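You operate a simulated robot arm through the tools that you are given. There is no shell and no other tool.

You run a simulated two-armed robot. Do the job below in one go: nothing can be reset, and whatever is moved stays where it is left.

## Task
Feed 30 caps into the small white bin at the cap feeder.
Fine: tray out, bin in its pocket, tray in, set the cap dial, push the pad once, tray out again; other bins stay empty.

The check looks at the end state, three seconds after you hand in, the way a careful person would. Anything else that was tipped, shoved, dropped, spilled or broken makes it a failure. A push-on lid holds only when it is set on centred and level and pressed home; a screw cap is set on level and turned clockwise until tight.

## Robot
Two 6-joint arms with two-finger parallel grippers on one trunk that stands fixed in place. Base frame: the origin is at the foot of the trunk, x ahead of it, y to its left, z up. Readings come in m, degrees, newtons and seconds.
The left shoulder is at [0.28, 0.185, 1.08], the right one opposite. With the tool pointing down near the work surface each hand reaches from about 0.48 to 0.9 m from the base axis, measured 20 degrees to its own side. Payload 1.57 kg a hand.
Tool frame (each hand has its own): the origin (TCP) lies between the finger pads and is the grasp point; the fingertips stand 0.03 m ahead of it; z points along the fingers, y is the line along which they close. The gripper opens to 0.08 m. The fingers are 0.017 m wide and 0.012 m thick; the gripper's body (0.04 by 0.082 m) begins 0.08 m behind the TCP.
Orientation is that of the tool frame in the base frame, as [roll, pitch, yaw] about the fixed x, y, z axes, in that order (R = Rz(yaw) Ry(pitch) Rx(roll)). With the fingers straight down and closing along the base's y, the tool's x points along the base's -x, its y along +y and its z along -z.

## Interface
- The arms move only by the tool apply_moves. It takes "left_moves", "right_moves" or both (then of equal length, played together; a hand with none holds still); each is a list of rows, each a list of 7 numbers: the turn, a rotation vector about the tool's x, y, z in degrees, then the shift along the tool's x, y, z in cm, then the finger opening in cm, from 0 to 8. In form: [[wx, wy, wz, x, y, z, gripper], ...]. A call has 1 to 20 rows; each row shifts and turns the commanded pose from where the row before left it, along the tool's axes as they then stand. Rows are played at 5 a second. More than 0.05 m and 8.6 degrees between two rows, or a gripper value outside its range, and nothing of the call is played. A pose out of reach is approached as far as the arm can. The call stops where the force on the tool passes 40 N (or 10 N more than at its start, if that is more) or the arm is blocked; 0.2 s more then pass. Each finger travels about 0.153 m/s and halts on what it meets, pressing with about 35 N; the grip force reading is that of the motor and also rises with nothing between the fingers. The clock runs only during rows and for 0.2 s after the last one: add rows that do not move to give the fingers time. The reply holds the time, the measured pose of the TCP, the force on the tool along the base axes, the opening and the grip force, in the units named above and with some noise, with the torque about the TCP (base axes, N m) and any sound that the robot's microphone picked up.
- Cameras (640 x 400 px; columns grow to the right, rows downward): "scene" is now at [0.2336, -0.014, 1.5118]; the picture's right is [-0.22, -0.98, 0.00], its down [-0.77, 0.17, -0.61] and it looks along [0.60, -0.13, -0.79] (base axes); focal length 330 px, centre (320, 200). "left" rides on the left gripper at [0.072, 0.007, -0.122] in its tool frame; the picture's right is [-0.09, 1.00, 0.00], its down [-0.84, -0.08, -0.54] and it looks along [-0.54, -0.05, 0.84] (tool axes); focal length 238 px, centre (320, 200). "right" rides on the right gripper at [0.072, -0.007, -0.122] in its tool frame; the picture's right is [0.09, 1.00, 0.00], its down [-0.84, 0.08, -0.54] and it looks along [-0.54, 0.05, 0.84] (tool axes); focal length 238 px, centre (320, 200).
- capture(camera): a new picture of that camera. No time passes.
- slide_trunk(by): slides the trunk up (or, below 0, down) by that many m; the arms and the scene camera ride with it, the base frame stays. It gives what a move gives, with no picture.
- head_to(pan, tilt): turns the head with the scene camera to pan (to the left, within 86 degrees either way) and tilt (down, from -29 to 69), counted from straight ahead of the robot. It gives what a move gives.
- probe_pixels(camera, pixels): for up to 12 pixels [column, row] of the newest picture of that camera ("zoom" is the newest enlarged one), the place [x, y, z] in the base frame of the surface seen there, good to about 0.003 m. No time passes.
- close_up(camera, box): a new picture of the part [left, top, right, bottom] of that camera's present view, enlarged. No time passes.
- job_done(): hands the job in; it is judged then, once.

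Unless the task says otherwise, let go and move clear before handing in.

The tools are called as a command line: name --argument value ..., lists and objects as JSON in quotes. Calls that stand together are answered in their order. apply_moves: Moves the arms, as the interface text tells. Its arguments: {"type":"object","properties":{"left_moves":{"type":"array"},"right_moves":{"type":"array"}},"required":[]} The other tools are called the same way: slide_trunk (by) moves the trunk up or down; head_to (pan, tilt) turns the head that bears the scene camera; capture (camera) takes a picture; probe_pixels (camera, pixels) gives the place of the surface under pixels of a picture; close_up (camera, box) takes an enlarged picture of a part of a camera's view; job_done () hands the job in.

At the start:

```text
time: 0.0
left_tool_pos: [0.5663, 0.2241, 1.0637]
left_ee_rot: [179.9, 0.0, 179.9]
left_force: [0.1, -0.7, 0.2]
left_moment: [-0.01, 0.03, 0.0]
left_width: 0.0797
left_grip_force: 0.0
right_tool_pos: [0.5337, -0.3149, 1.0915]
right_ee_rot: [-180.0, 0.0, 180.0]
right_force: [-0.3, 0.4, -0.2]
right_moment: [-0.03, 0.0, -0.02]
right_width: 0.0798
right_grip_force: 0.2
trunk travel left (down, up): [-0.775, 0.215]
head pan, tilt (commanded): [-12.6, 52.4]
```

scene: 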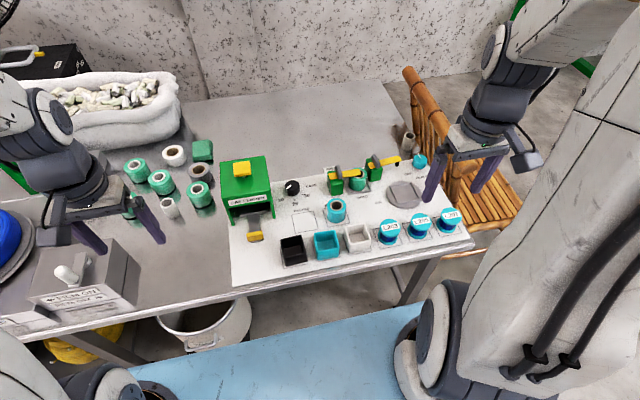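
right: 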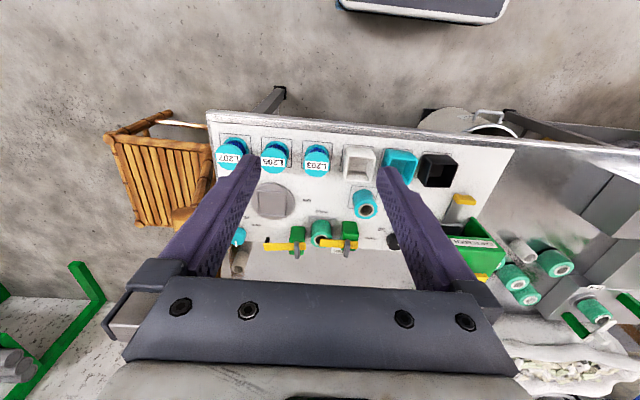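
left: 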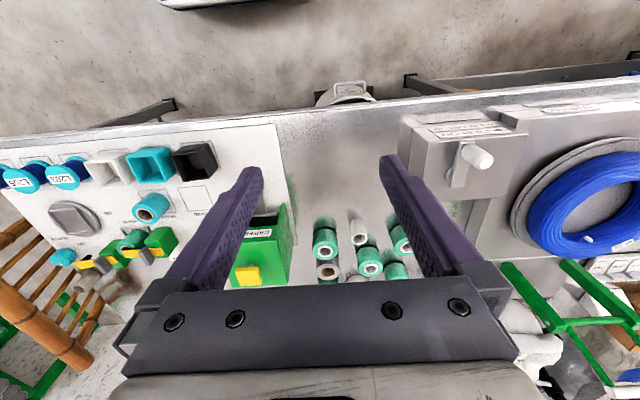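

The scene shows a green cap feeder around (245,185) with a yellow/grey handle at (254,230), a black dial at (292,188), and small bins at (292,248), (326,243), (358,237). I'll take close-ups to read the labels and the layout.

close_up --camera "scene" --box '[210, 140, 350, 228]'

close_up --camera "scene" --box '[260, 190, 400, 278]'

close_up --camera "scene" --box '[320, 130, 480, 230]'

```text
4.55 times, centred on (280, 184) of scene
```

zoom: 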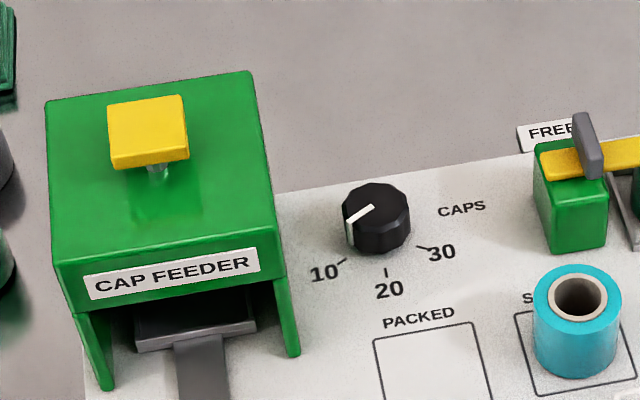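

```text
4.55 times, centred on (330, 234) of scene
```

zoom: 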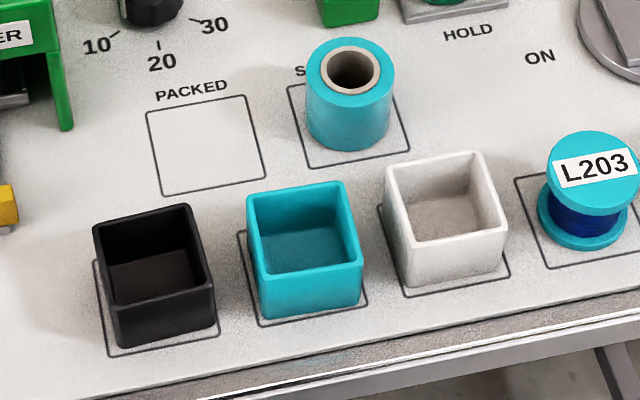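

```text
4.00 times, centred on (400, 180) of scene
```

zoom: 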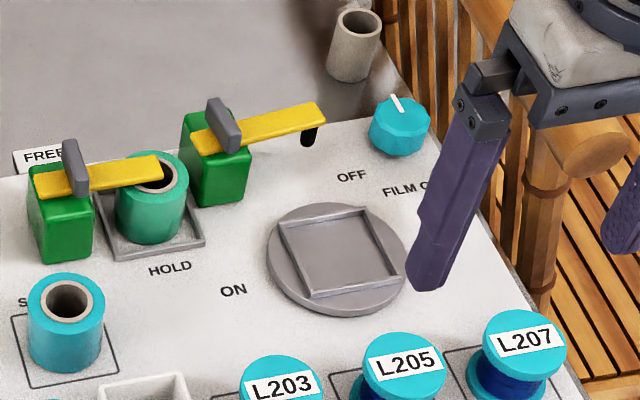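

The white bin sits at about (358,237), the feeder's dial at (292,188) currently points below 10, and the tray handle is at (254,233). I'll probe positions.

capture --camera "scene"

probe_pixels --camera "scene" --pixels '[[241, 168], [292, 184], [254, 236], [253, 226], [250, 215], [358, 240], [345, 232], [369, 230], [223, 165], [265, 157], [270, 195], [228, 208]]'

close_up --camera "scene" --box '[215, 190, 295, 240]'

close_up --camera "scene" --box '[330, 215, 390, 253]'

```text
taken
```

scene: 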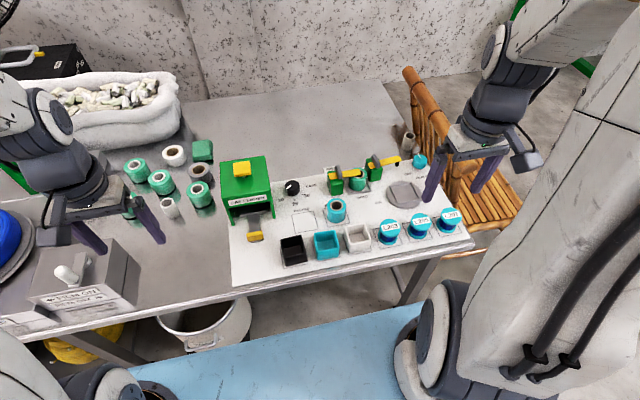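

```text
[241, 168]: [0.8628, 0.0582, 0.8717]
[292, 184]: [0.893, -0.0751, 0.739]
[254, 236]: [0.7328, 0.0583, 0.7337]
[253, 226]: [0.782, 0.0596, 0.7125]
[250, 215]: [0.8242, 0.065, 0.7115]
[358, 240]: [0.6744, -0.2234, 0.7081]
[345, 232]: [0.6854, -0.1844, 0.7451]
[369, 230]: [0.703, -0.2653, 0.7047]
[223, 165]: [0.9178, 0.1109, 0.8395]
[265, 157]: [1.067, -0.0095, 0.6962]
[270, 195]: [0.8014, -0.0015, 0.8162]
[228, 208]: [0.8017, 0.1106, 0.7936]
```

```text
8.00 times, centred on (255, 215) of scene
```

zoom: 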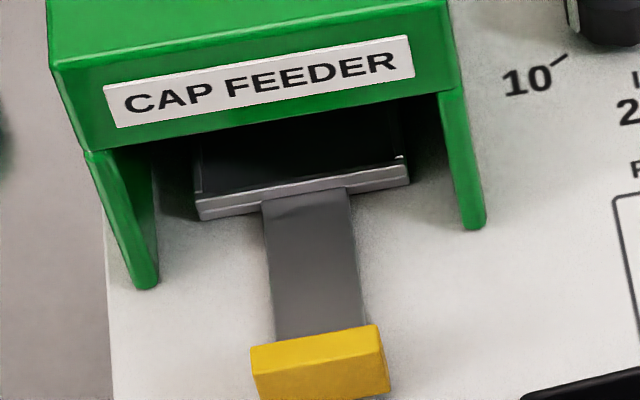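

```text
10.53 times, centred on (360, 234) of scene
```

zoom: 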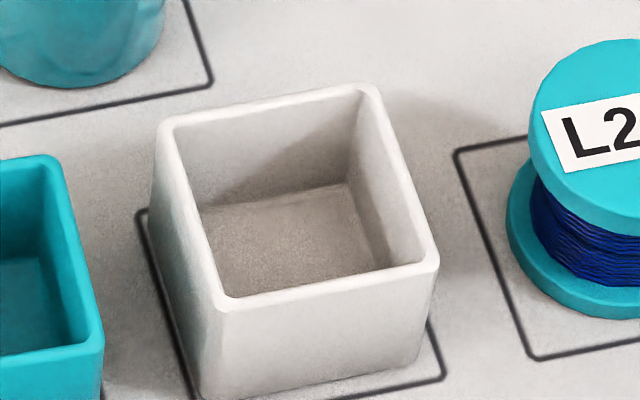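

The feeder front is at x≈0.80 with its tray handle pointing towards me along −x, and the white bin is near (0.69,−0.22). I'll probe the bin rims, the handle knob and the dial in finer detail.

probe_pixels --camera "zoom" --pixels '[[168, 125], [372, 90], [432, 262], [225, 303], [280, 225], [320, 280], [380, 380], [205, 395], [432, 358], [140, 212], [440, 378], [265, 107]]'

close_up --camera "scene" --box '[235, 210, 285, 245]'

```text
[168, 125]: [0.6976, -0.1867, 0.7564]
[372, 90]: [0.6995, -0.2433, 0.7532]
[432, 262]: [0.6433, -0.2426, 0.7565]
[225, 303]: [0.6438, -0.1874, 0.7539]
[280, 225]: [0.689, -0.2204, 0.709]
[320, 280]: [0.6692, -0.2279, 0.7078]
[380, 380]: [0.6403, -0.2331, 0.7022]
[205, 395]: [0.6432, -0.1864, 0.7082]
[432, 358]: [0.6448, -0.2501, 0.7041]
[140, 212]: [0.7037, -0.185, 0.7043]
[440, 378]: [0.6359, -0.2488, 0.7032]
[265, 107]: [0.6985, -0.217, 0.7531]
```

```text
11.43 times, centred on (260, 228) of scene
```

zoom: 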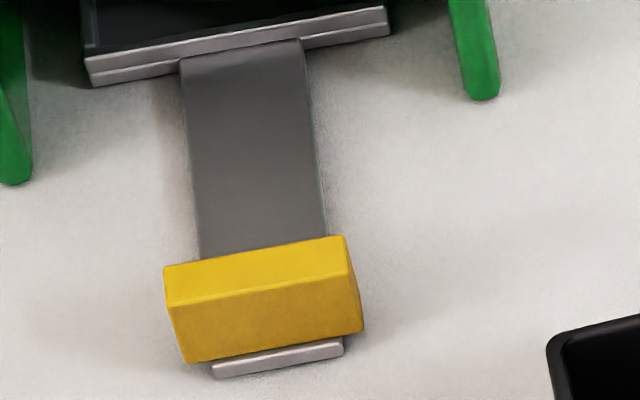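

The white bin is about 0.06 m square, centred near (0.671,−0.215), with its rim at z≈0.755. Now I'll probe the yellow knob and tray front.

probe_pixels --camera "zoom" --pixels '[[168, 268], [343, 240], [172, 304], [352, 275], [190, 360], [362, 330], [260, 320], [265, 275], [240, 150], [215, 374], [90, 65], [385, 20]]'

close_up --camera "scene" --box '[265, 165, 321, 200]'

```text
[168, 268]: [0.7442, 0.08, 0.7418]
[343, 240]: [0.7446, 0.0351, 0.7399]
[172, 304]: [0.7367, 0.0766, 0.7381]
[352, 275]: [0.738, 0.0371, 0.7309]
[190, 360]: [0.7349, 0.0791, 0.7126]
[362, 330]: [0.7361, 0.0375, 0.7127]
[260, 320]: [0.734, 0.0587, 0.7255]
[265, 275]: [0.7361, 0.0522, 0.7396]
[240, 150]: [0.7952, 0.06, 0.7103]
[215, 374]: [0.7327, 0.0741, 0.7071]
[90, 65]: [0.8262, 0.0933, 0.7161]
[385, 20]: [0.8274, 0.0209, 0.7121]
```

```text
11.43 times, centred on (293, 182) of scene
```

zoom: 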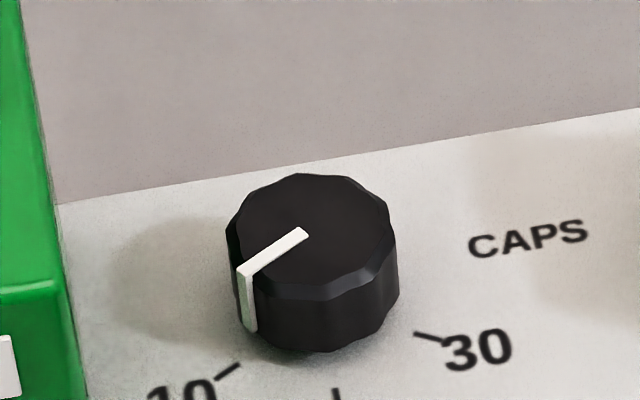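

The knob is a yellow block spanning x 0.734–0.746, y 0.037–0.080, z 0.712–0.741. I'll probe the dial's centre, pointer and scale ticks.

probe_pixels --camera "zoom" --pixels '[[303, 232], [248, 270], [300, 176], [385, 215], [232, 215], [300, 290], [360, 285], [228, 371], [338, 394], [430, 337], [250, 325], [312, 240]]'

close_up --camera "scene" --box '[262, 160, 334, 205]'

```text
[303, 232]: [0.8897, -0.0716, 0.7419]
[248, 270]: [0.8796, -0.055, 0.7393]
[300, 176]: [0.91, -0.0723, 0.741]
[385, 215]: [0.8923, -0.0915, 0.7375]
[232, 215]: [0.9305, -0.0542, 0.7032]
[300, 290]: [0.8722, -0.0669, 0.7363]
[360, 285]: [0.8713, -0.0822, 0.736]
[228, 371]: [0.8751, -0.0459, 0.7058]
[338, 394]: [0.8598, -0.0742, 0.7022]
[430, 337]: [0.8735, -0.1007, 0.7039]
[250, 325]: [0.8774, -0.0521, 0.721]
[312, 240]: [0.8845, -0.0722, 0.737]
```

```text
8.89 times, centred on (298, 182) of scene
```

zoom: 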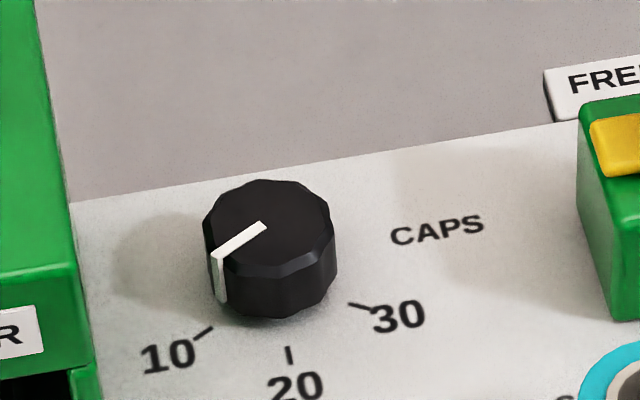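

The dial centre is near (0.890,−0.073), with the pointer now on 10 and the 30 tick 120° counter-clockwise from it (seen from above). First I'll move the left hand above the tray knob (0.740, 0.058).

apply_moves --left_moves '[[0, 0, 0, -2.175, -2.075, 2.05, 7], [0, 0, 0, -2.175, -2.075, 2.05, 7], [0, 0, 0, -2.175, -2.075, 2.05, 7], [0, 0, 0, -2.175, -2.075, 2.05, 7], [0, 0, 0, -2.175, -2.075, 2.05, 7], [0, 0, 0, -2.175, -2.075, 2.05, 7], [0, 0, 0, -2.175, -2.075, 2.05, 7], [0, 0, 0, -2.175, -2.075, 2.05, 7], [0, 0, 0, 0, 0, 0, 7]]'

capture --camera "scene"

capture --camera "left"

```text
time: 2.0
left_tool_pos: [0.742, 0.0562, 0.8982]
left_ee_rot: [-180.0, 0.0, -180.0]
left_force: [0.3, -0.4, 0.0]
left_moment: [-0.02, -0.02, 0.0]
left_width: 0.07
left_grip_force: 0.1
right_tool_pos: [0.5341, -0.3152, 1.0916]
right_ee_rot: [180.0, -0.1, -179.9]
right_force: [0.6, 0.2, -0.3]
right_moment: [-0.03, 0.02, -0.02]
right_width: 0.0799
right_grip_force: 0.0
trunk travel left (down, up): [-0.775, 0.215]
head pan, tilt (commanded): [-12.6, 52.4]
```

```text
taken
```

scene: 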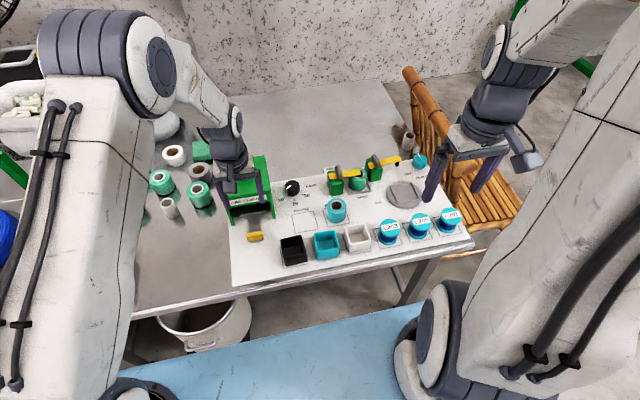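

```text
taken
```

left: 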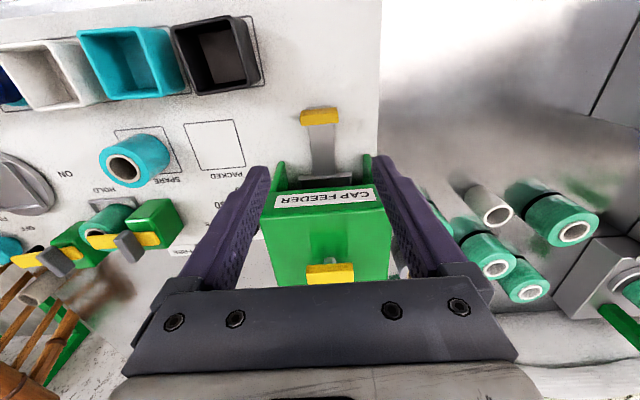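

The left hand is above the knob; the left picture shows the knob at (319,117) and the tray pocket front at (325,178). I'll refine the knob's place from this camera before descending.

close_up --camera "left" --box '[250, 90, 410, 190]'

probe_pixels --camera "left" --pixels '[[302, 122], [337, 120], [320, 118], [320, 111], [326, 150], [340, 178], [263, 200], [382, 195]]'

```text
4.00 times, centred on (330, 140) of left
```

zoom: 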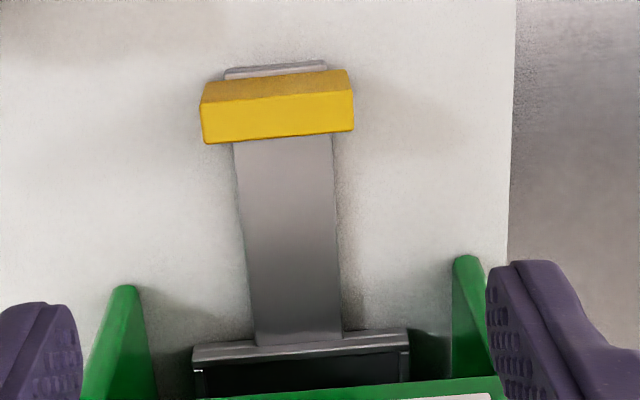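

```text
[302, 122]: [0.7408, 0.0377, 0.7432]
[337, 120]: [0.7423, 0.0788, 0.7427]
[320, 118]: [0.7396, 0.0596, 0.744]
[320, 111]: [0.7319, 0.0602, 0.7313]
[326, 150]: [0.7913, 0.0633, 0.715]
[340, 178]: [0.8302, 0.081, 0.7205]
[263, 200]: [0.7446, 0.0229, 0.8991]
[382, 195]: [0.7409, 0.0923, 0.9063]
```

The knob's centre is (0.740,0.058,0.727) with clear room around it. I'll descend so the fingertips straddle it just above the plate, and then close.

apply_moves --left_moves '[[0, 0, 0, 0.2, 0.2, 3.0, 7], [0, 0, 0, 0, 0, 3.0, 7], [0, 0, 0, 0, 0, 3.0, 7], [0, 0, 0, 0, 0, 3.0, 7], [0, 0, 0, 0, 0, 2.4, 7], [0, 0, 0, 0, 0, 1.4, 7], [0, 0, 0, 0, 0, 0, 7]]'

capture --camera "left"

```text
time: 3.6
left_tool_pos: [0.7361, 0.0623, 0.7399]
left_ee_rot: [-179.9, 0.0, -180.0]
left_force: [-0.3, 0.4, 0.8]
left_moment: [0.03, 0.0, -0.01]
left_width: 0.0701
left_grip_force: 0.0
right_tool_pos: [0.5331, -0.3157, 1.0916]
right_ee_rot: [179.9, 0.0, 179.9]
right_force: [-0.6, -0.6, -0.5]
right_moment: [0.01, 0.02, -0.02]
right_width: 0.0801
right_grip_force: 0.0
trunk travel left (down, up): [-0.775, 0.215]
head pan, tilt (commanded): [-12.6, 52.4]
```

```text
taken
```

left: 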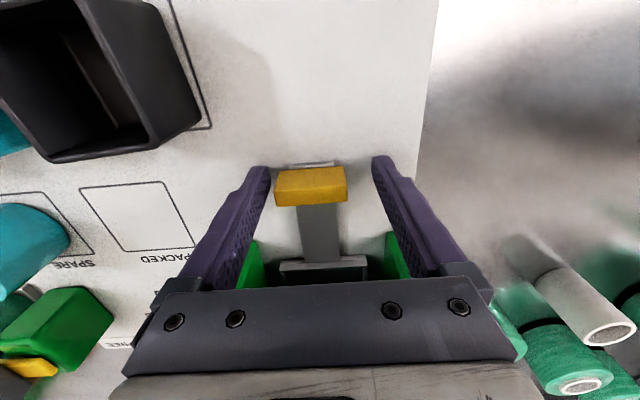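

The knob sits left of centre between the fingers (gap 7 px left vs 28 px right), so I'll shift about 4 mm toward −y and 3 mm toward +x, then close the grip.

apply_moves --left_moves '[[0, 0, 0, -0.3, -0.4, 0, 7], [0, 0, 0, 0, 0, 0, 7], [0, 0, 0, 0, 0, 0, 5], [0, 0, 0, 0, 0, 0, 3.8], [0, 0, 0, 0, 0, 0, 3.0], [0, 0, 0, 0, 0, 0, 3.0]]'

capture --camera "left"

```text
time: 5.0
left_tool_pos: [0.74, 0.0549, 0.7421]
left_ee_rot: [179.9, 0.1, 180.0]
left_force: [-2.9, -17.9, -4.5]
left_moment: [-0.45, -0.14, -0.02]
left_width: 0.0437
left_grip_force: 45.1
right_tool_pos: [0.5324, -0.3168, 1.0921]
right_ee_rot: [-180.0, 0.0, 180.0]
right_force: [-0.4, 0.0, 0.1]
right_moment: [-0.01, -0.01, 0.01]
right_width: 0.0802
right_grip_force: 0.1
trunk travel left (down, up): [-0.775, 0.215]
head pan, tilt (commanded): [-12.6, 52.4]
```

```text
taken
```

left: 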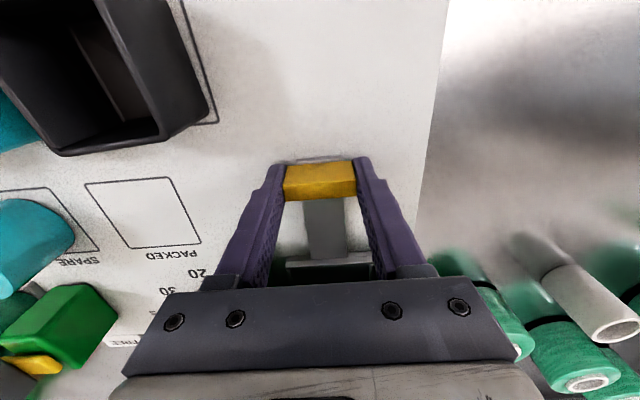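

The knob is gripped (opening 4.4 cm) but there is a −18 N side load in y, so I'll ease the hand slightly toward −y to relieve it.

apply_moves --left_moves '[[0, 0, 0, 0, -0.15, 0, 3.0], [0, 0, 0, 0, 0, 0, 3.0]]'

```text
time: 5.6
left_tool_pos: [0.7395, 0.0547, 0.7409]
left_ee_rot: [180.0, -0.1, -179.9]
left_force: [-4.1, -16.1, -13.1]
left_moment: [-0.31, -1.19, -0.14]
left_width: 0.0437
left_grip_force: 44.9
right_tool_pos: [0.5336, -0.3162, 1.0916]
right_ee_rot: [179.9, 0.0, 180.0]
right_force: [-0.8, 0.3, -0.2]
right_moment: [0.02, 0.02, 0.0]
right_width: 0.08
right_grip_force: 0.1
trunk travel left (down, up): [-0.775, 0.215]
head pan, tilt (commanded): [-12.6, 52.4]
```

The y-load barely changed; I'll try another small −y shift to see its trend.

apply_moves --left_moves '[[0, 0, 0, 0, -0.2, 0, 3.0], [0, 0, 0, 0, 0, 0, 3.0]]'

```text
time: 6.2
left_tool_pos: [0.7412, 0.0544, 0.7407]
left_ee_rot: [179.9, -0.1, -179.9]
left_force: [0.2, 0.2, -18.7]
left_moment: [-0.01, -0.93, -0.36]
left_width: 0.0436
left_grip_force: 45.4
right_tool_pos: [0.5333, -0.3149, 1.0915]
right_ee_rot: [179.9, 0.1, 179.9]
right_force: [-0.5, 0.1, -0.7]
right_moment: [0.05, 0.02, 0.03]
right_width: 0.0801
right_grip_force: 0.0
trunk travel left (down, up): [-0.775, 0.215]
head pan, tilt (commanded): [-12.6, 52.4]
```

The y-load is gone, but a −19 N z-load has appeared; I'll lower slightly to relieve it.

apply_moves --left_moves '[[0, 0, 0, 0, 0, 0.12, 3.0], [0, 0, 0, 0, 0, 0, 3.0]]'

```text
time: 6.8
left_tool_pos: [0.7408, 0.0544, 0.7416]
left_ee_rot: [179.9, -0.3, -179.9]
left_force: [-2.1, 19.9, 3.1]
left_moment: [0.31, 0.47, -0.26]
left_width: 0.0437
left_grip_force: 44.8
right_tool_pos: [0.5327, -0.3161, 1.0912]
right_ee_rot: [-179.9, -0.1, -179.9]
right_force: [-0.2, -0.4, 0.2]
right_moment: [0.02, 0.01, 0.03]
right_width: 0.0798
right_grip_force: 0.0
trunk travel left (down, up): [-0.775, 0.215]
head pan, tilt (commanded): [-12.6, 52.4]
```

Loads are now just small fluctuations. I'll pull the tray out along −x in small steps.

apply_moves --left_moves '[[0, 0, 0, 0.5, 0, 0, 3.0], [0, 0, 0, 1.0, 0, 0, 3.0], [0, 0, 0, 1.0, 0, 0, 3.0], [0, 0, 0, 1.0, 0, 0, 3.0], [0, 0, 0, 1.0, 0, 0, 3.0], [0, 0, 0, 0, 0, 0, 3.0]]'

capture --camera "scene"

capture --camera "left"

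```text
time: 7.6
left_tool_pos: [0.7211, 0.056, 0.7406]
left_ee_rot: [179.9, 0.0, -179.9]
left_force: [0.7, 17.6, 10.0]
left_moment: [0.85, -0.35, 0.09]
left_width: 0.0439
left_grip_force: 45.2
right_tool_pos: [0.5317, -0.3175, 1.0931]
right_ee_rot: [-180.0, 0.1, 179.9]
right_force: [0.1, -0.1, 0.0]
right_moment: [-0.01, 0.02, -0.01]
right_width: 0.0798
right_grip_force: 0.1
trunk travel left (down, up): [-0.775, 0.215]
head pan, tilt (commanded): [-12.6, 52.4]
stopped in row 3 (left hand): the force on the tool passed its limit at 41 N (the readings are from after the stop); the commanded pose is now the measured one
```

```text
taken
```

scene: 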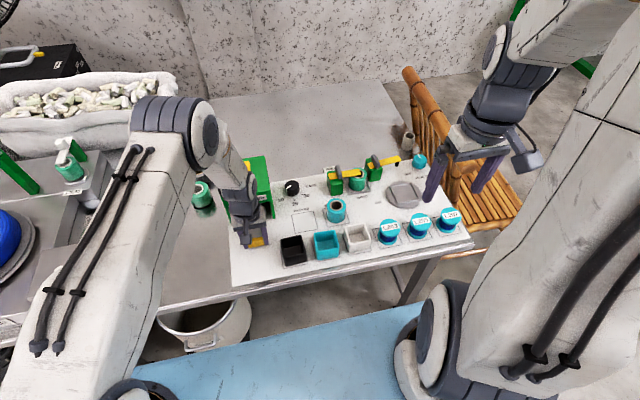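

```text
taken
```

left: 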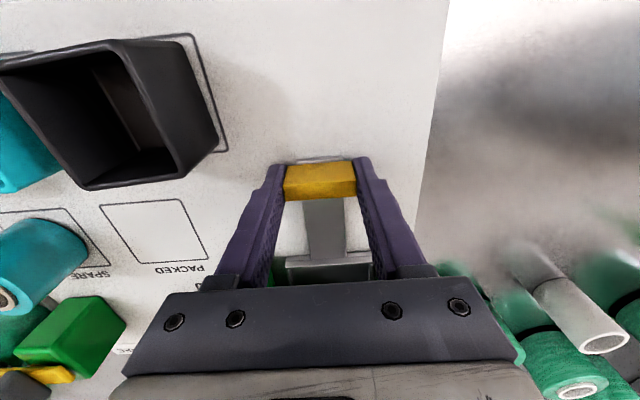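

The tray came out 2 cm before side loads tripped the force stop. I'll continue pulling more gently in 0.5 cm rows.

apply_moves --left_moves '[[0, 0, 0, 0.3, 0.1, 0, 3.0], [0, 0, 0, 0.5, 0, 0, 3.0], [0, 0, 0, 0.5, 0, 0, 3.0], [0, 0, 0, 0.5, 0, 0, 3.0], [0, 0, 0, 0.5, 0, 0, 3.0], [0, 0, 0, 0.5, 0, 0, 3.0], [0, 0, 0, 0.5, 0, 0, 3.0], [0, 0, 0, 0.5, 0, 0, 3.0], [0, 0, 0, 0, 0, 0, 3.0]]'

```text
time: 8.5
left_tool_pos: [0.7059, 0.0561, 0.7406]
left_ee_rot: [179.9, 0.0, 180.0]
left_force: [0.6, 12.3, 12.3]
left_moment: [0.66, -0.18, 0.14]
left_width: 0.0436
left_grip_force: 45.0
right_tool_pos: [0.5323, -0.3163, 1.0914]
right_ee_rot: [-180.0, 0.0, 179.8]
right_force: [-0.1, 0.0, -0.1]
right_moment: [-0.02, -0.03, -0.01]
right_width: 0.0801
right_grip_force: 0.1
trunk travel left (down, up): [-0.775, 0.215]
head pan, tilt (commanded): [-12.6, 52.4]
stopped in row 4 (left hand): the force on the tool passed its limit at 41 N (the readings are from after the stop); the commanded pose is now the measured one
```

Another 1.5 cm gained (knob now x≈0.706). I'll relieve the +y/+z loads with a small correction and continue with slow pulls.

apply_moves --left_moves '[[0, 0, 0, 0, 0.1, -0.1, 3.0], [0, 0, 0, 0.3, 0, 0, 3.0], [0, 0, 0, 0.3, 0, 0, 3.0], [0, 0, 0, 0.3, 0, 0, 3.0], [0, 0, 0, 0.3, 0, 0, 3.0], [0, 0, 0, 0.3, 0, 0, 3.0], [0, 0, 0, 0.3, 0, 0, 3.0], [0, 0, 0, 0.3, 0, 0, 3.0], [0, 0, 0, 0.3, 0, 0, 3.0], [0, 0, 0, 0.3, 0, 0, 3.0], [0, 0, 0, 0.3, 0, 0, 3.0]]'

capture --camera "left"

```text
time: 10.9
left_tool_pos: [0.6747, 0.0557, 0.7394]
left_ee_rot: [179.8, 0.0, 180.0]
left_force: [0.3, -12.3, -23.4]
left_moment: [-0.22, 0.42, -0.43]
left_width: 0.0438
left_grip_force: 45.2
right_tool_pos: [0.5322, -0.3171, 1.0911]
right_ee_rot: [-180.0, 0.0, 179.9]
right_force: [0.5, 0.0, 0.2]
right_moment: [0.0, -0.02, -0.02]
right_width: 0.08
right_grip_force: 0.0
trunk travel left (down, up): [-0.775, 0.215]
head pan, tilt (commanded): [-12.6, 52.4]
```

```text
taken
```

left: 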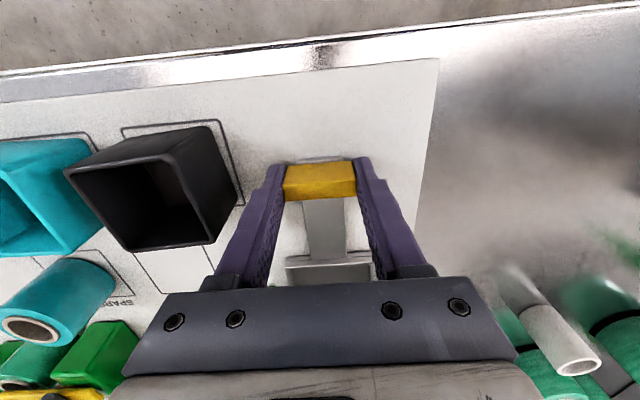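

Smooth this time: the knob is at x≈0.675, about 6.5 cm out, and the finger clears the black bin. I'll continue the slow pull.

apply_moves --left_moves '[[0, 0, 0, 0, -0.05, 0.1, 3.0], [0, 0, 0, 0.3, 0, 0, 3.0], [0, 0, 0, 0.3, 0, 0, 3.0], [0, 0, 0, 0.3, 0, 0, 3.0], [0, 0, 0, 0.3, 0, 0, 3.0], [0, 0, 0, 0.3, 0, 0, 3.0], [0, 0, 0, 0.3, 0, 0, 3.0], [0, 0, 0, 0.3, 0, 0, 3.0], [0, 0, 0, 0.3, 0, 0, 3.0], [0, 0, 0, 0.3, 0, 0, 3.0], [0, 0, 0, 0.3, 0, 0, 3.0]]'

capture --camera "left"

capture --camera "scene"

```text
time: 13.3
left_tool_pos: [0.6443, 0.0549, 0.7419]
left_ee_rot: [-180.0, 0.1, -179.8]
left_force: [0.4, 11.4, 28.5]
left_moment: [0.23, 0.44, 0.19]
left_width: 0.0438
left_grip_force: 45.1
right_tool_pos: [0.5325, -0.3152, 1.0921]
right_ee_rot: [179.9, -0.1, -180.0]
right_force: [-0.5, -0.5, -0.9]
right_moment: [0.05, 0.0, 0.01]
right_width: 0.08
right_grip_force: 0.1
trunk travel left (down, up): [-0.775, 0.215]
head pan, tilt (commanded): [-12.6, 52.4]
```

```text
taken
```

left: 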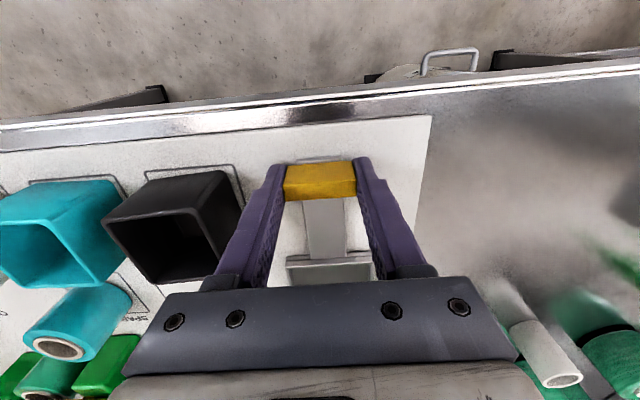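

```text
taken
```

scene: 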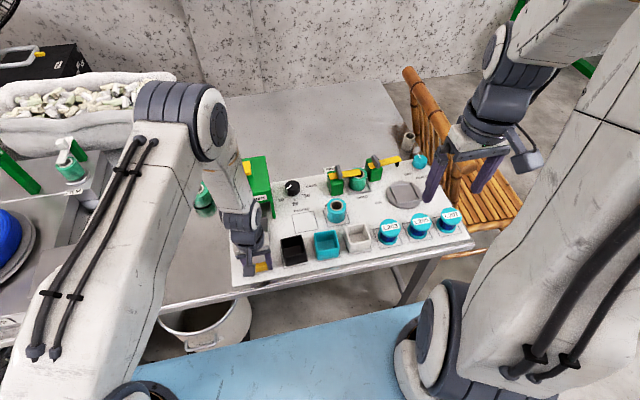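

The tray is out ~9.6 cm with no end stop felt yet (x-force ≈0). I'll keep pulling slowly until I meet the stop.

apply_moves --left_moves '[[0, 0, 0, 0, 0.05, -0.15, 3.0], [0, 0, 0, 0.3, 0, 0, 3.0], [0, 0, 0, 0.3, 0, 0, 3.0], [0, 0, 0, 0.3, 0, 0, 3.0], [0, 0, 0, 0.3, 0, 0, 3.0], [0, 0, 0, 0.3, 0, 0, 3.0], [0, 0, 0, 0.3, 0, 0, 3.0], [0, 0, 0, 0.3, 0, 0, 3.0], [0, 0, 0, 0.3, 0, 0, 3.0]]'

capture --camera "left"

capture --camera "scene"

```text
time: 15.3
left_tool_pos: [0.6212, 0.0548, 0.7409]
left_ee_rot: [179.9, 0.0, 180.0]
left_force: [0.9, -1.3, 11.9]
left_moment: [-0.07, 1.31, 0.11]
left_width: 0.0437
left_grip_force: 44.4
right_tool_pos: [0.5331, -0.3158, 1.0918]
right_ee_rot: [-180.0, 0.0, -180.0]
right_force: [0.4, 0.3, -0.3]
right_moment: [0.01, 0.02, -0.01]
right_width: 0.08
right_grip_force: 0.0
trunk travel left (down, up): [-0.775, 0.215]
head pan, tilt (commanded): [-12.6, 52.4]
```

```text
taken
```

left: 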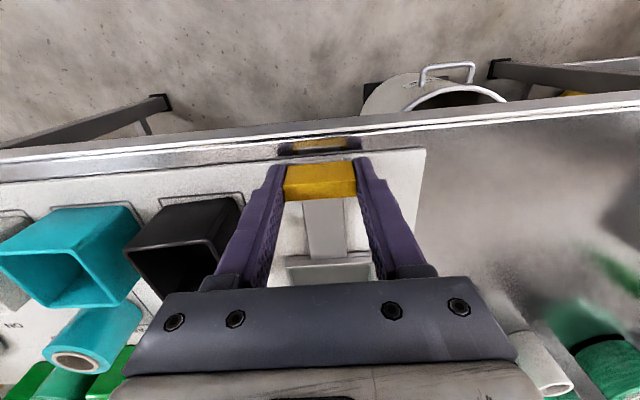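

```text
taken
```

scene: 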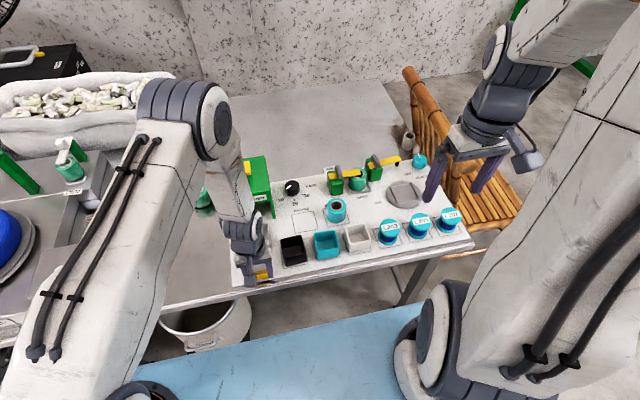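

The tray is out ~12 cm. I'll pull a little further to see if it's at the stop.

apply_moves --left_moves '[[0, 0, 0, 0.3, 0, -0.05, 3.0], [0, 0, 0, 0.3, 0, 0, 3.0], [0, 0, 0, 0.3, 0, 0, 3.0]]'

capture --camera "left"

```text
time: 16.1
left_tool_pos: [0.6134, 0.0557, 0.7416]
left_ee_rot: [179.9, 0.0, -180.0]
left_force: [0.5, -9.0, -17.2]
left_moment: [-0.04, -0.91, 0.06]
left_width: 0.0437
left_grip_force: 45.2
right_tool_pos: [0.5337, -0.3162, 1.0911]
right_ee_rot: [-180.0, 0.0, 179.9]
right_force: [0.2, 1.1, 0.3]
right_moment: [0.0, 0.01, -0.02]
right_width: 0.0799
right_grip_force: 0.1
trunk travel left (down, up): [-0.775, 0.215]
head pan, tilt (commanded): [-12.6, 52.4]
```

```text
taken
```

left: 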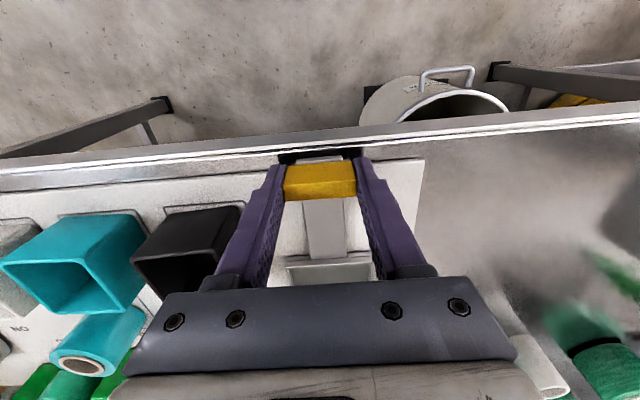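

Still sliding freely at ~12.7 cm. I'll look with the right camera to see how much of the pocket is exposed.

capture --camera "right"

close_up --camera "right" --box '[400, 130, 560, 290]'

close_up --camera "scene" --box '[220, 190, 300, 290]'

```text
taken
```

right: 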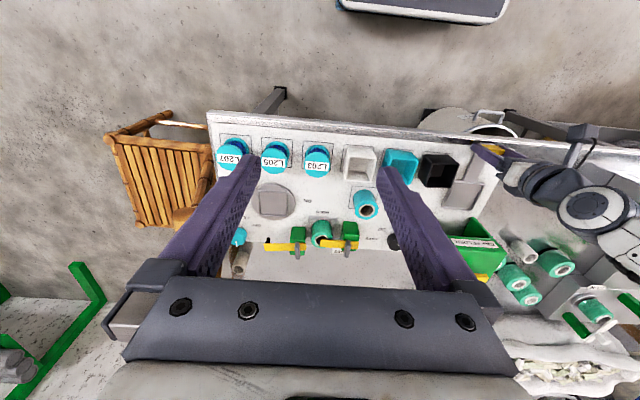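

```text
2.50 times, centred on (480, 210) of right
```

zoom: 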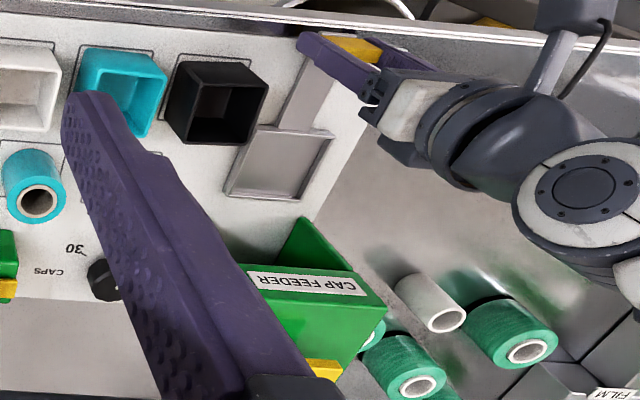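

```text
4.00 times, centred on (260, 240) of scene
```

zoom: 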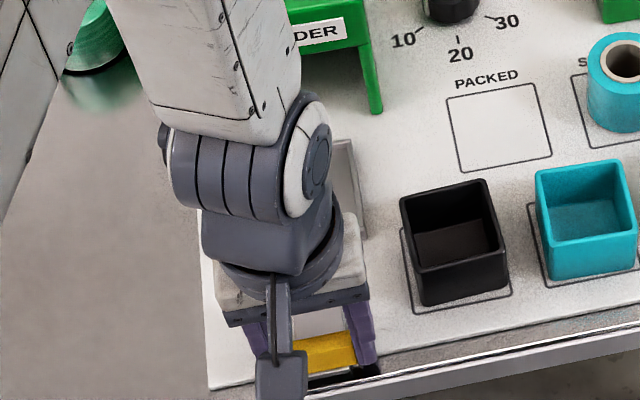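

The pocket is now completely clear of the feeder legs (right zoom, pocket at (280,165)). I'll pull a touch more to find whether there's an end stop.

apply_moves --left_moves '[[0, 0, 0, 0.2, 0, 0.05, 3.0], [0, 0, 0, 0.2, 0, 0, 3.0], [0, 0, 0, 0.2, 0, 0, 3.0], [0, 0, 0, 0.2, 0, 0, 3.0]]'

```text
time: 17.1
left_tool_pos: [0.6089, 0.056, 0.7406]
left_ee_rot: [-179.7, 0.5, -179.7]
left_force: [30.7, 20.2, -12.5]
left_moment: [0.71, -0.39, -0.23]
left_width: 0.0437
left_grip_force: 44.7
right_tool_pos: [0.5341, -0.3157, 1.0913]
right_ee_rot: [-180.0, -0.1, 180.0]
right_force: [0.1, 0.0, -0.3]
right_moment: [-0.01, -0.03, -0.03]
right_width: 0.0801
right_grip_force: 0.2
trunk travel left (down, up): [-0.775, 0.215]
head pan, tilt (commanded): [-12.6, 52.4]
```

Now +31 N in x shows the end stop (knob x≈0.609, travel ≈13 cm). Before opening I'll check the black bin's near edge for finger clearance.

probe_pixels --camera "zoom" --pixels '[[405, 202], [425, 302], [412, 270], [486, 184], [506, 262], [340, 150], [358, 200], [365, 235]]'

```text
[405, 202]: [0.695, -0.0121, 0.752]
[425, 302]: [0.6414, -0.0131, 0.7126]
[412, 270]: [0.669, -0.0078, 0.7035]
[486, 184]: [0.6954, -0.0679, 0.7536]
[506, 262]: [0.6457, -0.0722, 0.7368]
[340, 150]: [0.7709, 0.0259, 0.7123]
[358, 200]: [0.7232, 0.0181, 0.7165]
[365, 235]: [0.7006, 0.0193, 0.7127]
```

The black bin's edge is at y≈−0.01, which leaves room to open to 6 cm. I'll relax the pull, open, rise straight up and retreat to the start area.

apply_moves --left_moves '[[0, 0, 0, -0.25, 0, 0, 3.0], [0, 0, 0, 0, 0, 0, 4.6], [0, 0, 0, 0, 0, 0, 5.6], [0, 0, 0, 0, 0, 0, 5.6], [0, 0, 0, 0, 0, -1.0, 5.6], [0, 0, 0, 0, 0, -2.0, 5.6], [0, 0, 0, 0, 0, -3.0, 5.6], [0, 0, 0, 0, 0, -4.0, 5.6], [0, 0, 0, 0, 0, -4.0, 5.6]]'

capture --camera "left"

```text
time: 19.1
left_tool_pos: [0.6071, 0.0545, 0.8818]
left_ee_rot: [179.9, -0.1, -179.9]
left_force: [0.8, -0.3, 0.0]
left_moment: [0.0, 0.01, 0.01]
left_width: 0.0558
left_grip_force: 0.0
right_tool_pos: [0.5325, -0.316, 1.0912]
right_ee_rot: [-179.9, 0.0, 179.9]
right_force: [-1.0, 0.2, -0.5]
right_moment: [0.0, 0.02, 0.01]
right_width: 0.0799
right_grip_force: 0.0
trunk travel left (down, up): [-0.775, 0.215]
head pan, tilt (commanded): [-12.6, 52.4]
```

```text
taken
```

left: 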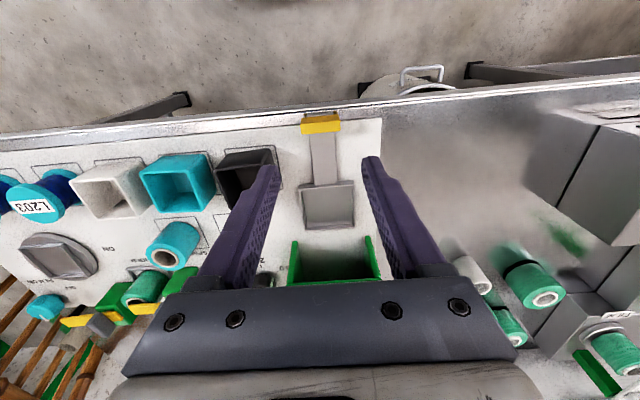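

The tray is out and free; the pocket shows at (328,207) in the left picture. I'll measure its inner edges from here.

close_up --camera "left" --box '[280, 100, 376, 250]'

```text
2.67 times, centred on (328, 175) of left
```

zoom: 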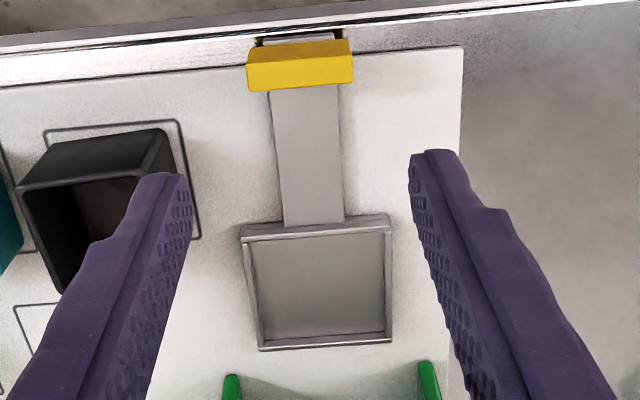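

probe_pixels --camera "zoom" --pixels '[[241, 228], [388, 217], [259, 348], [391, 340], [320, 285], [250, 240], [382, 230], [265, 338], [384, 330], [300, 65], [230, 380], [428, 365]]'

apply_moves --left_moves '[[0, 0, 0, 0.5, 2.5, -2.5, 5.6], [0, 0, 0, 0.5, 2.5, -2.5, 5.6], [0, 0, 0, 0.5, 2.5, -2.5, 5.6], [0, 0, 0, 0.5, 2.5, -2.5, 5.6], [0, 0, 0, 0.5, 2.5, -2.5, 5.6], [0, 0, 0, 0.5, 2.5, -2.5, 5.6], [0, 0, 0, 0.5, 2.5, -2.5, 5.6], [0, 0, 0, 0, 0, 0, 5.6]]'

capture --camera "scene"

```text
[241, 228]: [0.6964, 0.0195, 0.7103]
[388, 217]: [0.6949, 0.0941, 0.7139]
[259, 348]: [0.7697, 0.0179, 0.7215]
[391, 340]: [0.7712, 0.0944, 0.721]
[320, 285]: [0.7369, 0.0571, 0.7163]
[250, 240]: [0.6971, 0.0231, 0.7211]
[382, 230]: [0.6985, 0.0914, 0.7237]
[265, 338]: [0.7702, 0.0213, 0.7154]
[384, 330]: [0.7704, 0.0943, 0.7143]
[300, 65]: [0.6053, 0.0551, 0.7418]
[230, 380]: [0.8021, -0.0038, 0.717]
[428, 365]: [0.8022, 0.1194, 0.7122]
```

```text
time: 20.9
left_tool_pos: [0.5717, 0.2317, 1.0578]
left_ee_rot: [179.9, 0.0, -179.8]
left_force: [-0.2, 0.0, -0.3]
left_moment: [0.01, 0.02, 0.0]
left_width: 0.0561
left_grip_force: 0.0
right_tool_pos: [0.532, -0.3158, 1.092]
right_ee_rot: [180.0, 0.0, 179.9]
right_force: [-0.5, -0.5, 0.4]
right_moment: [-0.03, 0.0, 0.01]
right_width: 0.0799
right_grip_force: 0.1
trunk travel left (down, up): [-0.775, 0.215]
head pan, tilt (commanded): [-12.6, 52.4]
```

```text
taken
```

scene: 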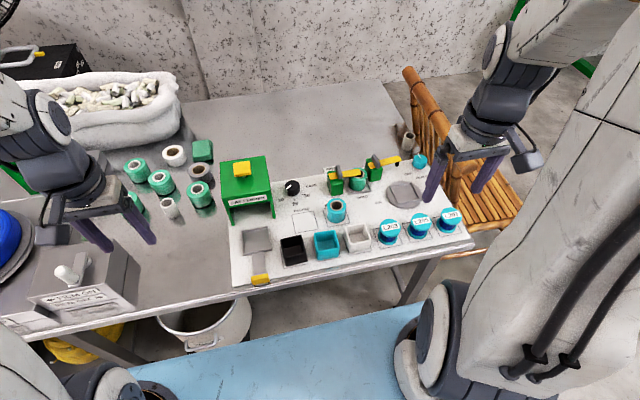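

close_up --camera "scene" --box '[225, 215, 305, 265]'

```text
8.00 times, centred on (265, 240) of scene
```

zoom: 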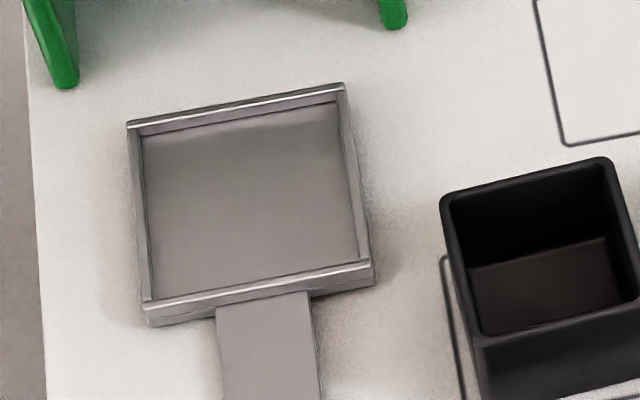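

probe_pixels --camera "zoom" --pixels '[[130, 126], [343, 86], [146, 322], [373, 285], [144, 140], [336, 104], [153, 298], [360, 262], [250, 200], [240, 112], [250, 285], [355, 180]]'

```text
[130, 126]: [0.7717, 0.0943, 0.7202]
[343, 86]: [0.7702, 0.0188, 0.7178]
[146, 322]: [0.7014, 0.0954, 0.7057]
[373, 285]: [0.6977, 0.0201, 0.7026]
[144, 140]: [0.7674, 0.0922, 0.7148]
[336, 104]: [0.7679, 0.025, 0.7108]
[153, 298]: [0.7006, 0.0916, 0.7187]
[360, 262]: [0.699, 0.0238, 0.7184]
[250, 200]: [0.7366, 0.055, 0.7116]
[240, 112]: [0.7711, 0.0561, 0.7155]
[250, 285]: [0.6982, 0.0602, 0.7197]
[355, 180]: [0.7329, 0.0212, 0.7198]
```

The tray pocket is centred at about (0.734, 0.057) with ~3 mm clearance per side for the 6 cm bin, lip top z≈0.721. Now I'll bring the right hand above the white bin at (0.671, −0.215).

apply_moves --right_moves '[[0, 0, 0, -1.98, 1.443, 3.0, 7.4], [0, 0, 0, -1.98, 1.443, 3.0, 7.4], [0, 0, 0, -1.98, 1.443, 3.0, 7.4], [0, 0, 0, -1.98, 1.443, 3.0, 7.4], [0, 0, 0, -1.98, 1.443, 3.0, 7.4], [0, 0, 0, -1.98, 1.443, 3.0, 7.4], [0, 0, 0, -1.98, 1.443, 3.0, 7.4], [0, 0, 0, 0, 0, 0, 7.4]]'

capture --camera "right"

close_up --camera "right" --box '[240, 80, 400, 180]'

```text
time: 22.7
left_tool_pos: [0.5718, 0.2315, 1.0583]
left_ee_rot: [180.0, -0.1, -180.0]
left_force: [0.2, -0.1, -1.0]
left_moment: [0.01, 0.0, -0.01]
left_width: 0.0559
left_grip_force: 0.0
right_tool_pos: [0.674, -0.2136, 0.8824]
right_ee_rot: [-180.0, 0.0, 179.9]
right_force: [-0.1, -0.3, 0.4]
right_moment: [0.01, 0.03, -0.04]
right_width: 0.0739
right_grip_force: 0.1
trunk travel left (down, up): [-0.775, 0.215]
head pan, tilt (commanded): [-12.6, 52.4]
```

```text
taken
```

right: 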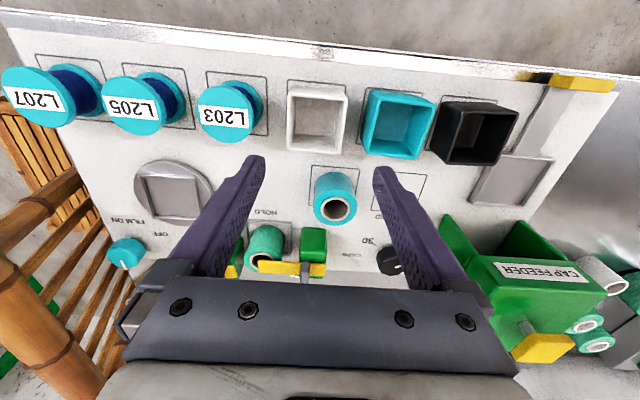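

```text
4.00 times, centred on (320, 130) of right
```

zoom: 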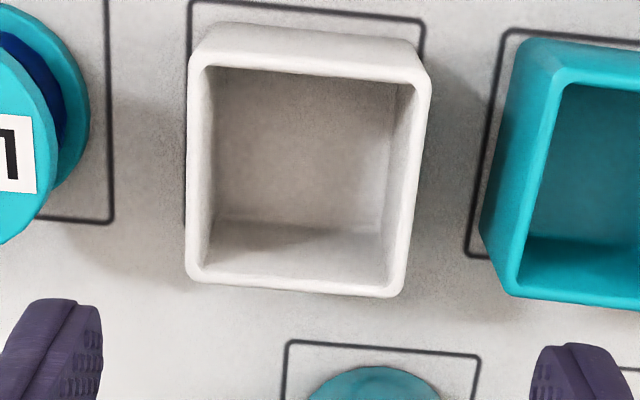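

probe_pixels --camera "zoom" --pixels '[[200, 72], [425, 92], [192, 278], [398, 290], [196, 170], [412, 190], [300, 80], [290, 285], [515, 290], [480, 225], [60, 200], [300, 160]]'

```text
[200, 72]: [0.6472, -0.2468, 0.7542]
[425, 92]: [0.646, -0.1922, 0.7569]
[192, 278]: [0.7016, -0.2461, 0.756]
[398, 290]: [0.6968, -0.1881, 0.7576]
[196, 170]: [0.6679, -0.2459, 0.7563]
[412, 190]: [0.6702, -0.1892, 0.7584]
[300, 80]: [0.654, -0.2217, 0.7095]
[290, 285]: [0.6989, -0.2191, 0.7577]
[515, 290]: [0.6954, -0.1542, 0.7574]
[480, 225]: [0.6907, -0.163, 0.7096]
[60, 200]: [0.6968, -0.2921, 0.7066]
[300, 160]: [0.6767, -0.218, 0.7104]
```

The bin spans y −0.247…−0.187 and x 0.643…0.702, with the teal bin's edge at about −0.158. I'll align to (0.6715, −0.217) and descend to straddle the rim.

apply_moves --right_moves '[[0, 0, 0, 0.25, -0.3, 2.0, 7.4], [0, 0, 0, 0, 0, 3.0, 7.4], [0, 0, 0, 0, 0, 2.0, 7.4], [0, 0, 0, 0, 0, 1.5, 7.4], [0, 0, 0, 0, 0, 0, 7.4]]'

capture --camera "right"

```text
time: 23.9
left_tool_pos: [0.5728, 0.2305, 1.0589]
left_ee_rot: [-180.0, 0.1, -179.9]
left_force: [-0.3, 0.4, -0.1]
left_moment: [-0.01, 0.0, 0.01]
left_width: 0.056
left_grip_force: 0.1
right_tool_pos: [0.6701, -0.2197, 0.7969]
right_ee_rot: [-180.0, -0.1, 180.0]
right_force: [-0.6, 0.1, 0.2]
right_moment: [-0.03, 0.0, 0.02]
right_width: 0.074
right_grip_force: 0.0
trunk travel left (down, up): [-0.775, 0.215]
head pan, tilt (commanded): [-12.6, 52.4]
```

```text
taken
```

right: 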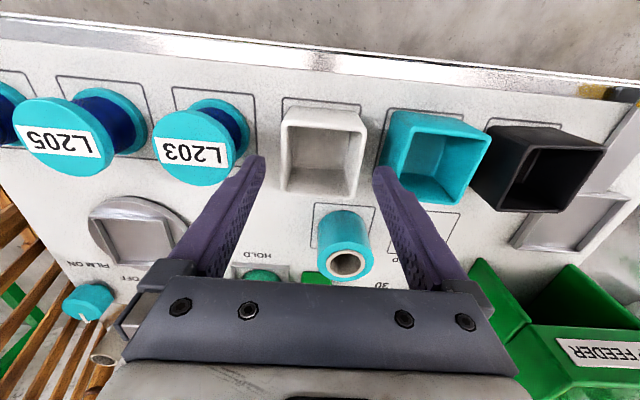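

The fingertips are 1 cm above the rim; gaps are 18 px left and 10 px right, so I'll shift ~2.5 mm toward +y and go down to TCP z≈0.753.

apply_moves --right_moves '[[0, 0, 0, 0, 0.25, 0, 7.4], [0, 0, 0, 0, 0, 1.5, 7.4], [0, 0, 0, 0, 0, 1.5, 7.4], [0, 0, 0, 0, 0, 1.2, 7.4], [0, 0, 0, 0, 0, 0, 7.4]]'

capture --camera "right"

```text
time: 25.1
left_tool_pos: [0.5718, 0.2315, 1.0581]
left_ee_rot: [-180.0, 0.1, -180.0]
left_force: [-0.3, 0.2, -0.3]
left_moment: [0.0, 0.0, 0.01]
left_width: 0.0561
left_grip_force: 0.0
right_tool_pos: [0.669, -0.2159, 0.755]
right_ee_rot: [179.9, 0.0, 179.9]
right_force: [-0.5, 1.1, -0.7]
right_moment: [-0.07, -0.04, 0.01]
right_width: 0.074
right_grip_force: 0.0
trunk travel left (down, up): [-0.775, 0.215]
head pan, tilt (commanded): [-12.6, 52.4]
```

```text
taken
```

right: 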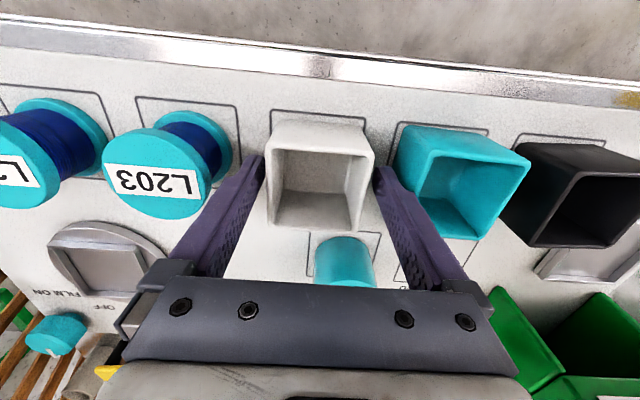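

The fingers straddle the bin evenly (edges ≈270 and 373 px). I'll close gently and check the grip.

apply_moves --right_moves '[[0, 0, 0, 0, 0, 0, 6.6], [0, 0, 0, 0, 0, 0, 6.2], [0, 0, 0, 0, 0, 0, 5.8], [0, 0, 0, 0, 0, 0, 5.4], [0, 0, 0, 0, 0, 0, 5.4]]'

capture --camera "right"

```text
time: 26.3
left_tool_pos: [0.5711, 0.231, 1.0579]
left_ee_rot: [180.0, -0.1, -179.9]
left_force: [0.2, -0.9, 0.5]
left_moment: [0.01, 0.0, 0.03]
left_width: 0.056
left_grip_force: 0.0
right_tool_pos: [0.6688, -0.2163, 0.7547]
right_ee_rot: [180.0, 0.0, 179.9]
right_force: [0.4, 0.4, 0.4]
right_moment: [-0.01, 0.0, 0.02]
right_width: 0.0587
right_grip_force: 34.5
trunk travel left (down, up): [-0.775, 0.215]
head pan, tilt (commanded): [-12.6, 52.4]
```

```text
taken
```

right: 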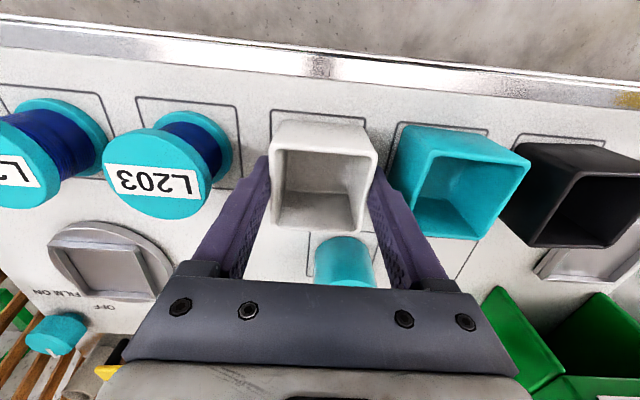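

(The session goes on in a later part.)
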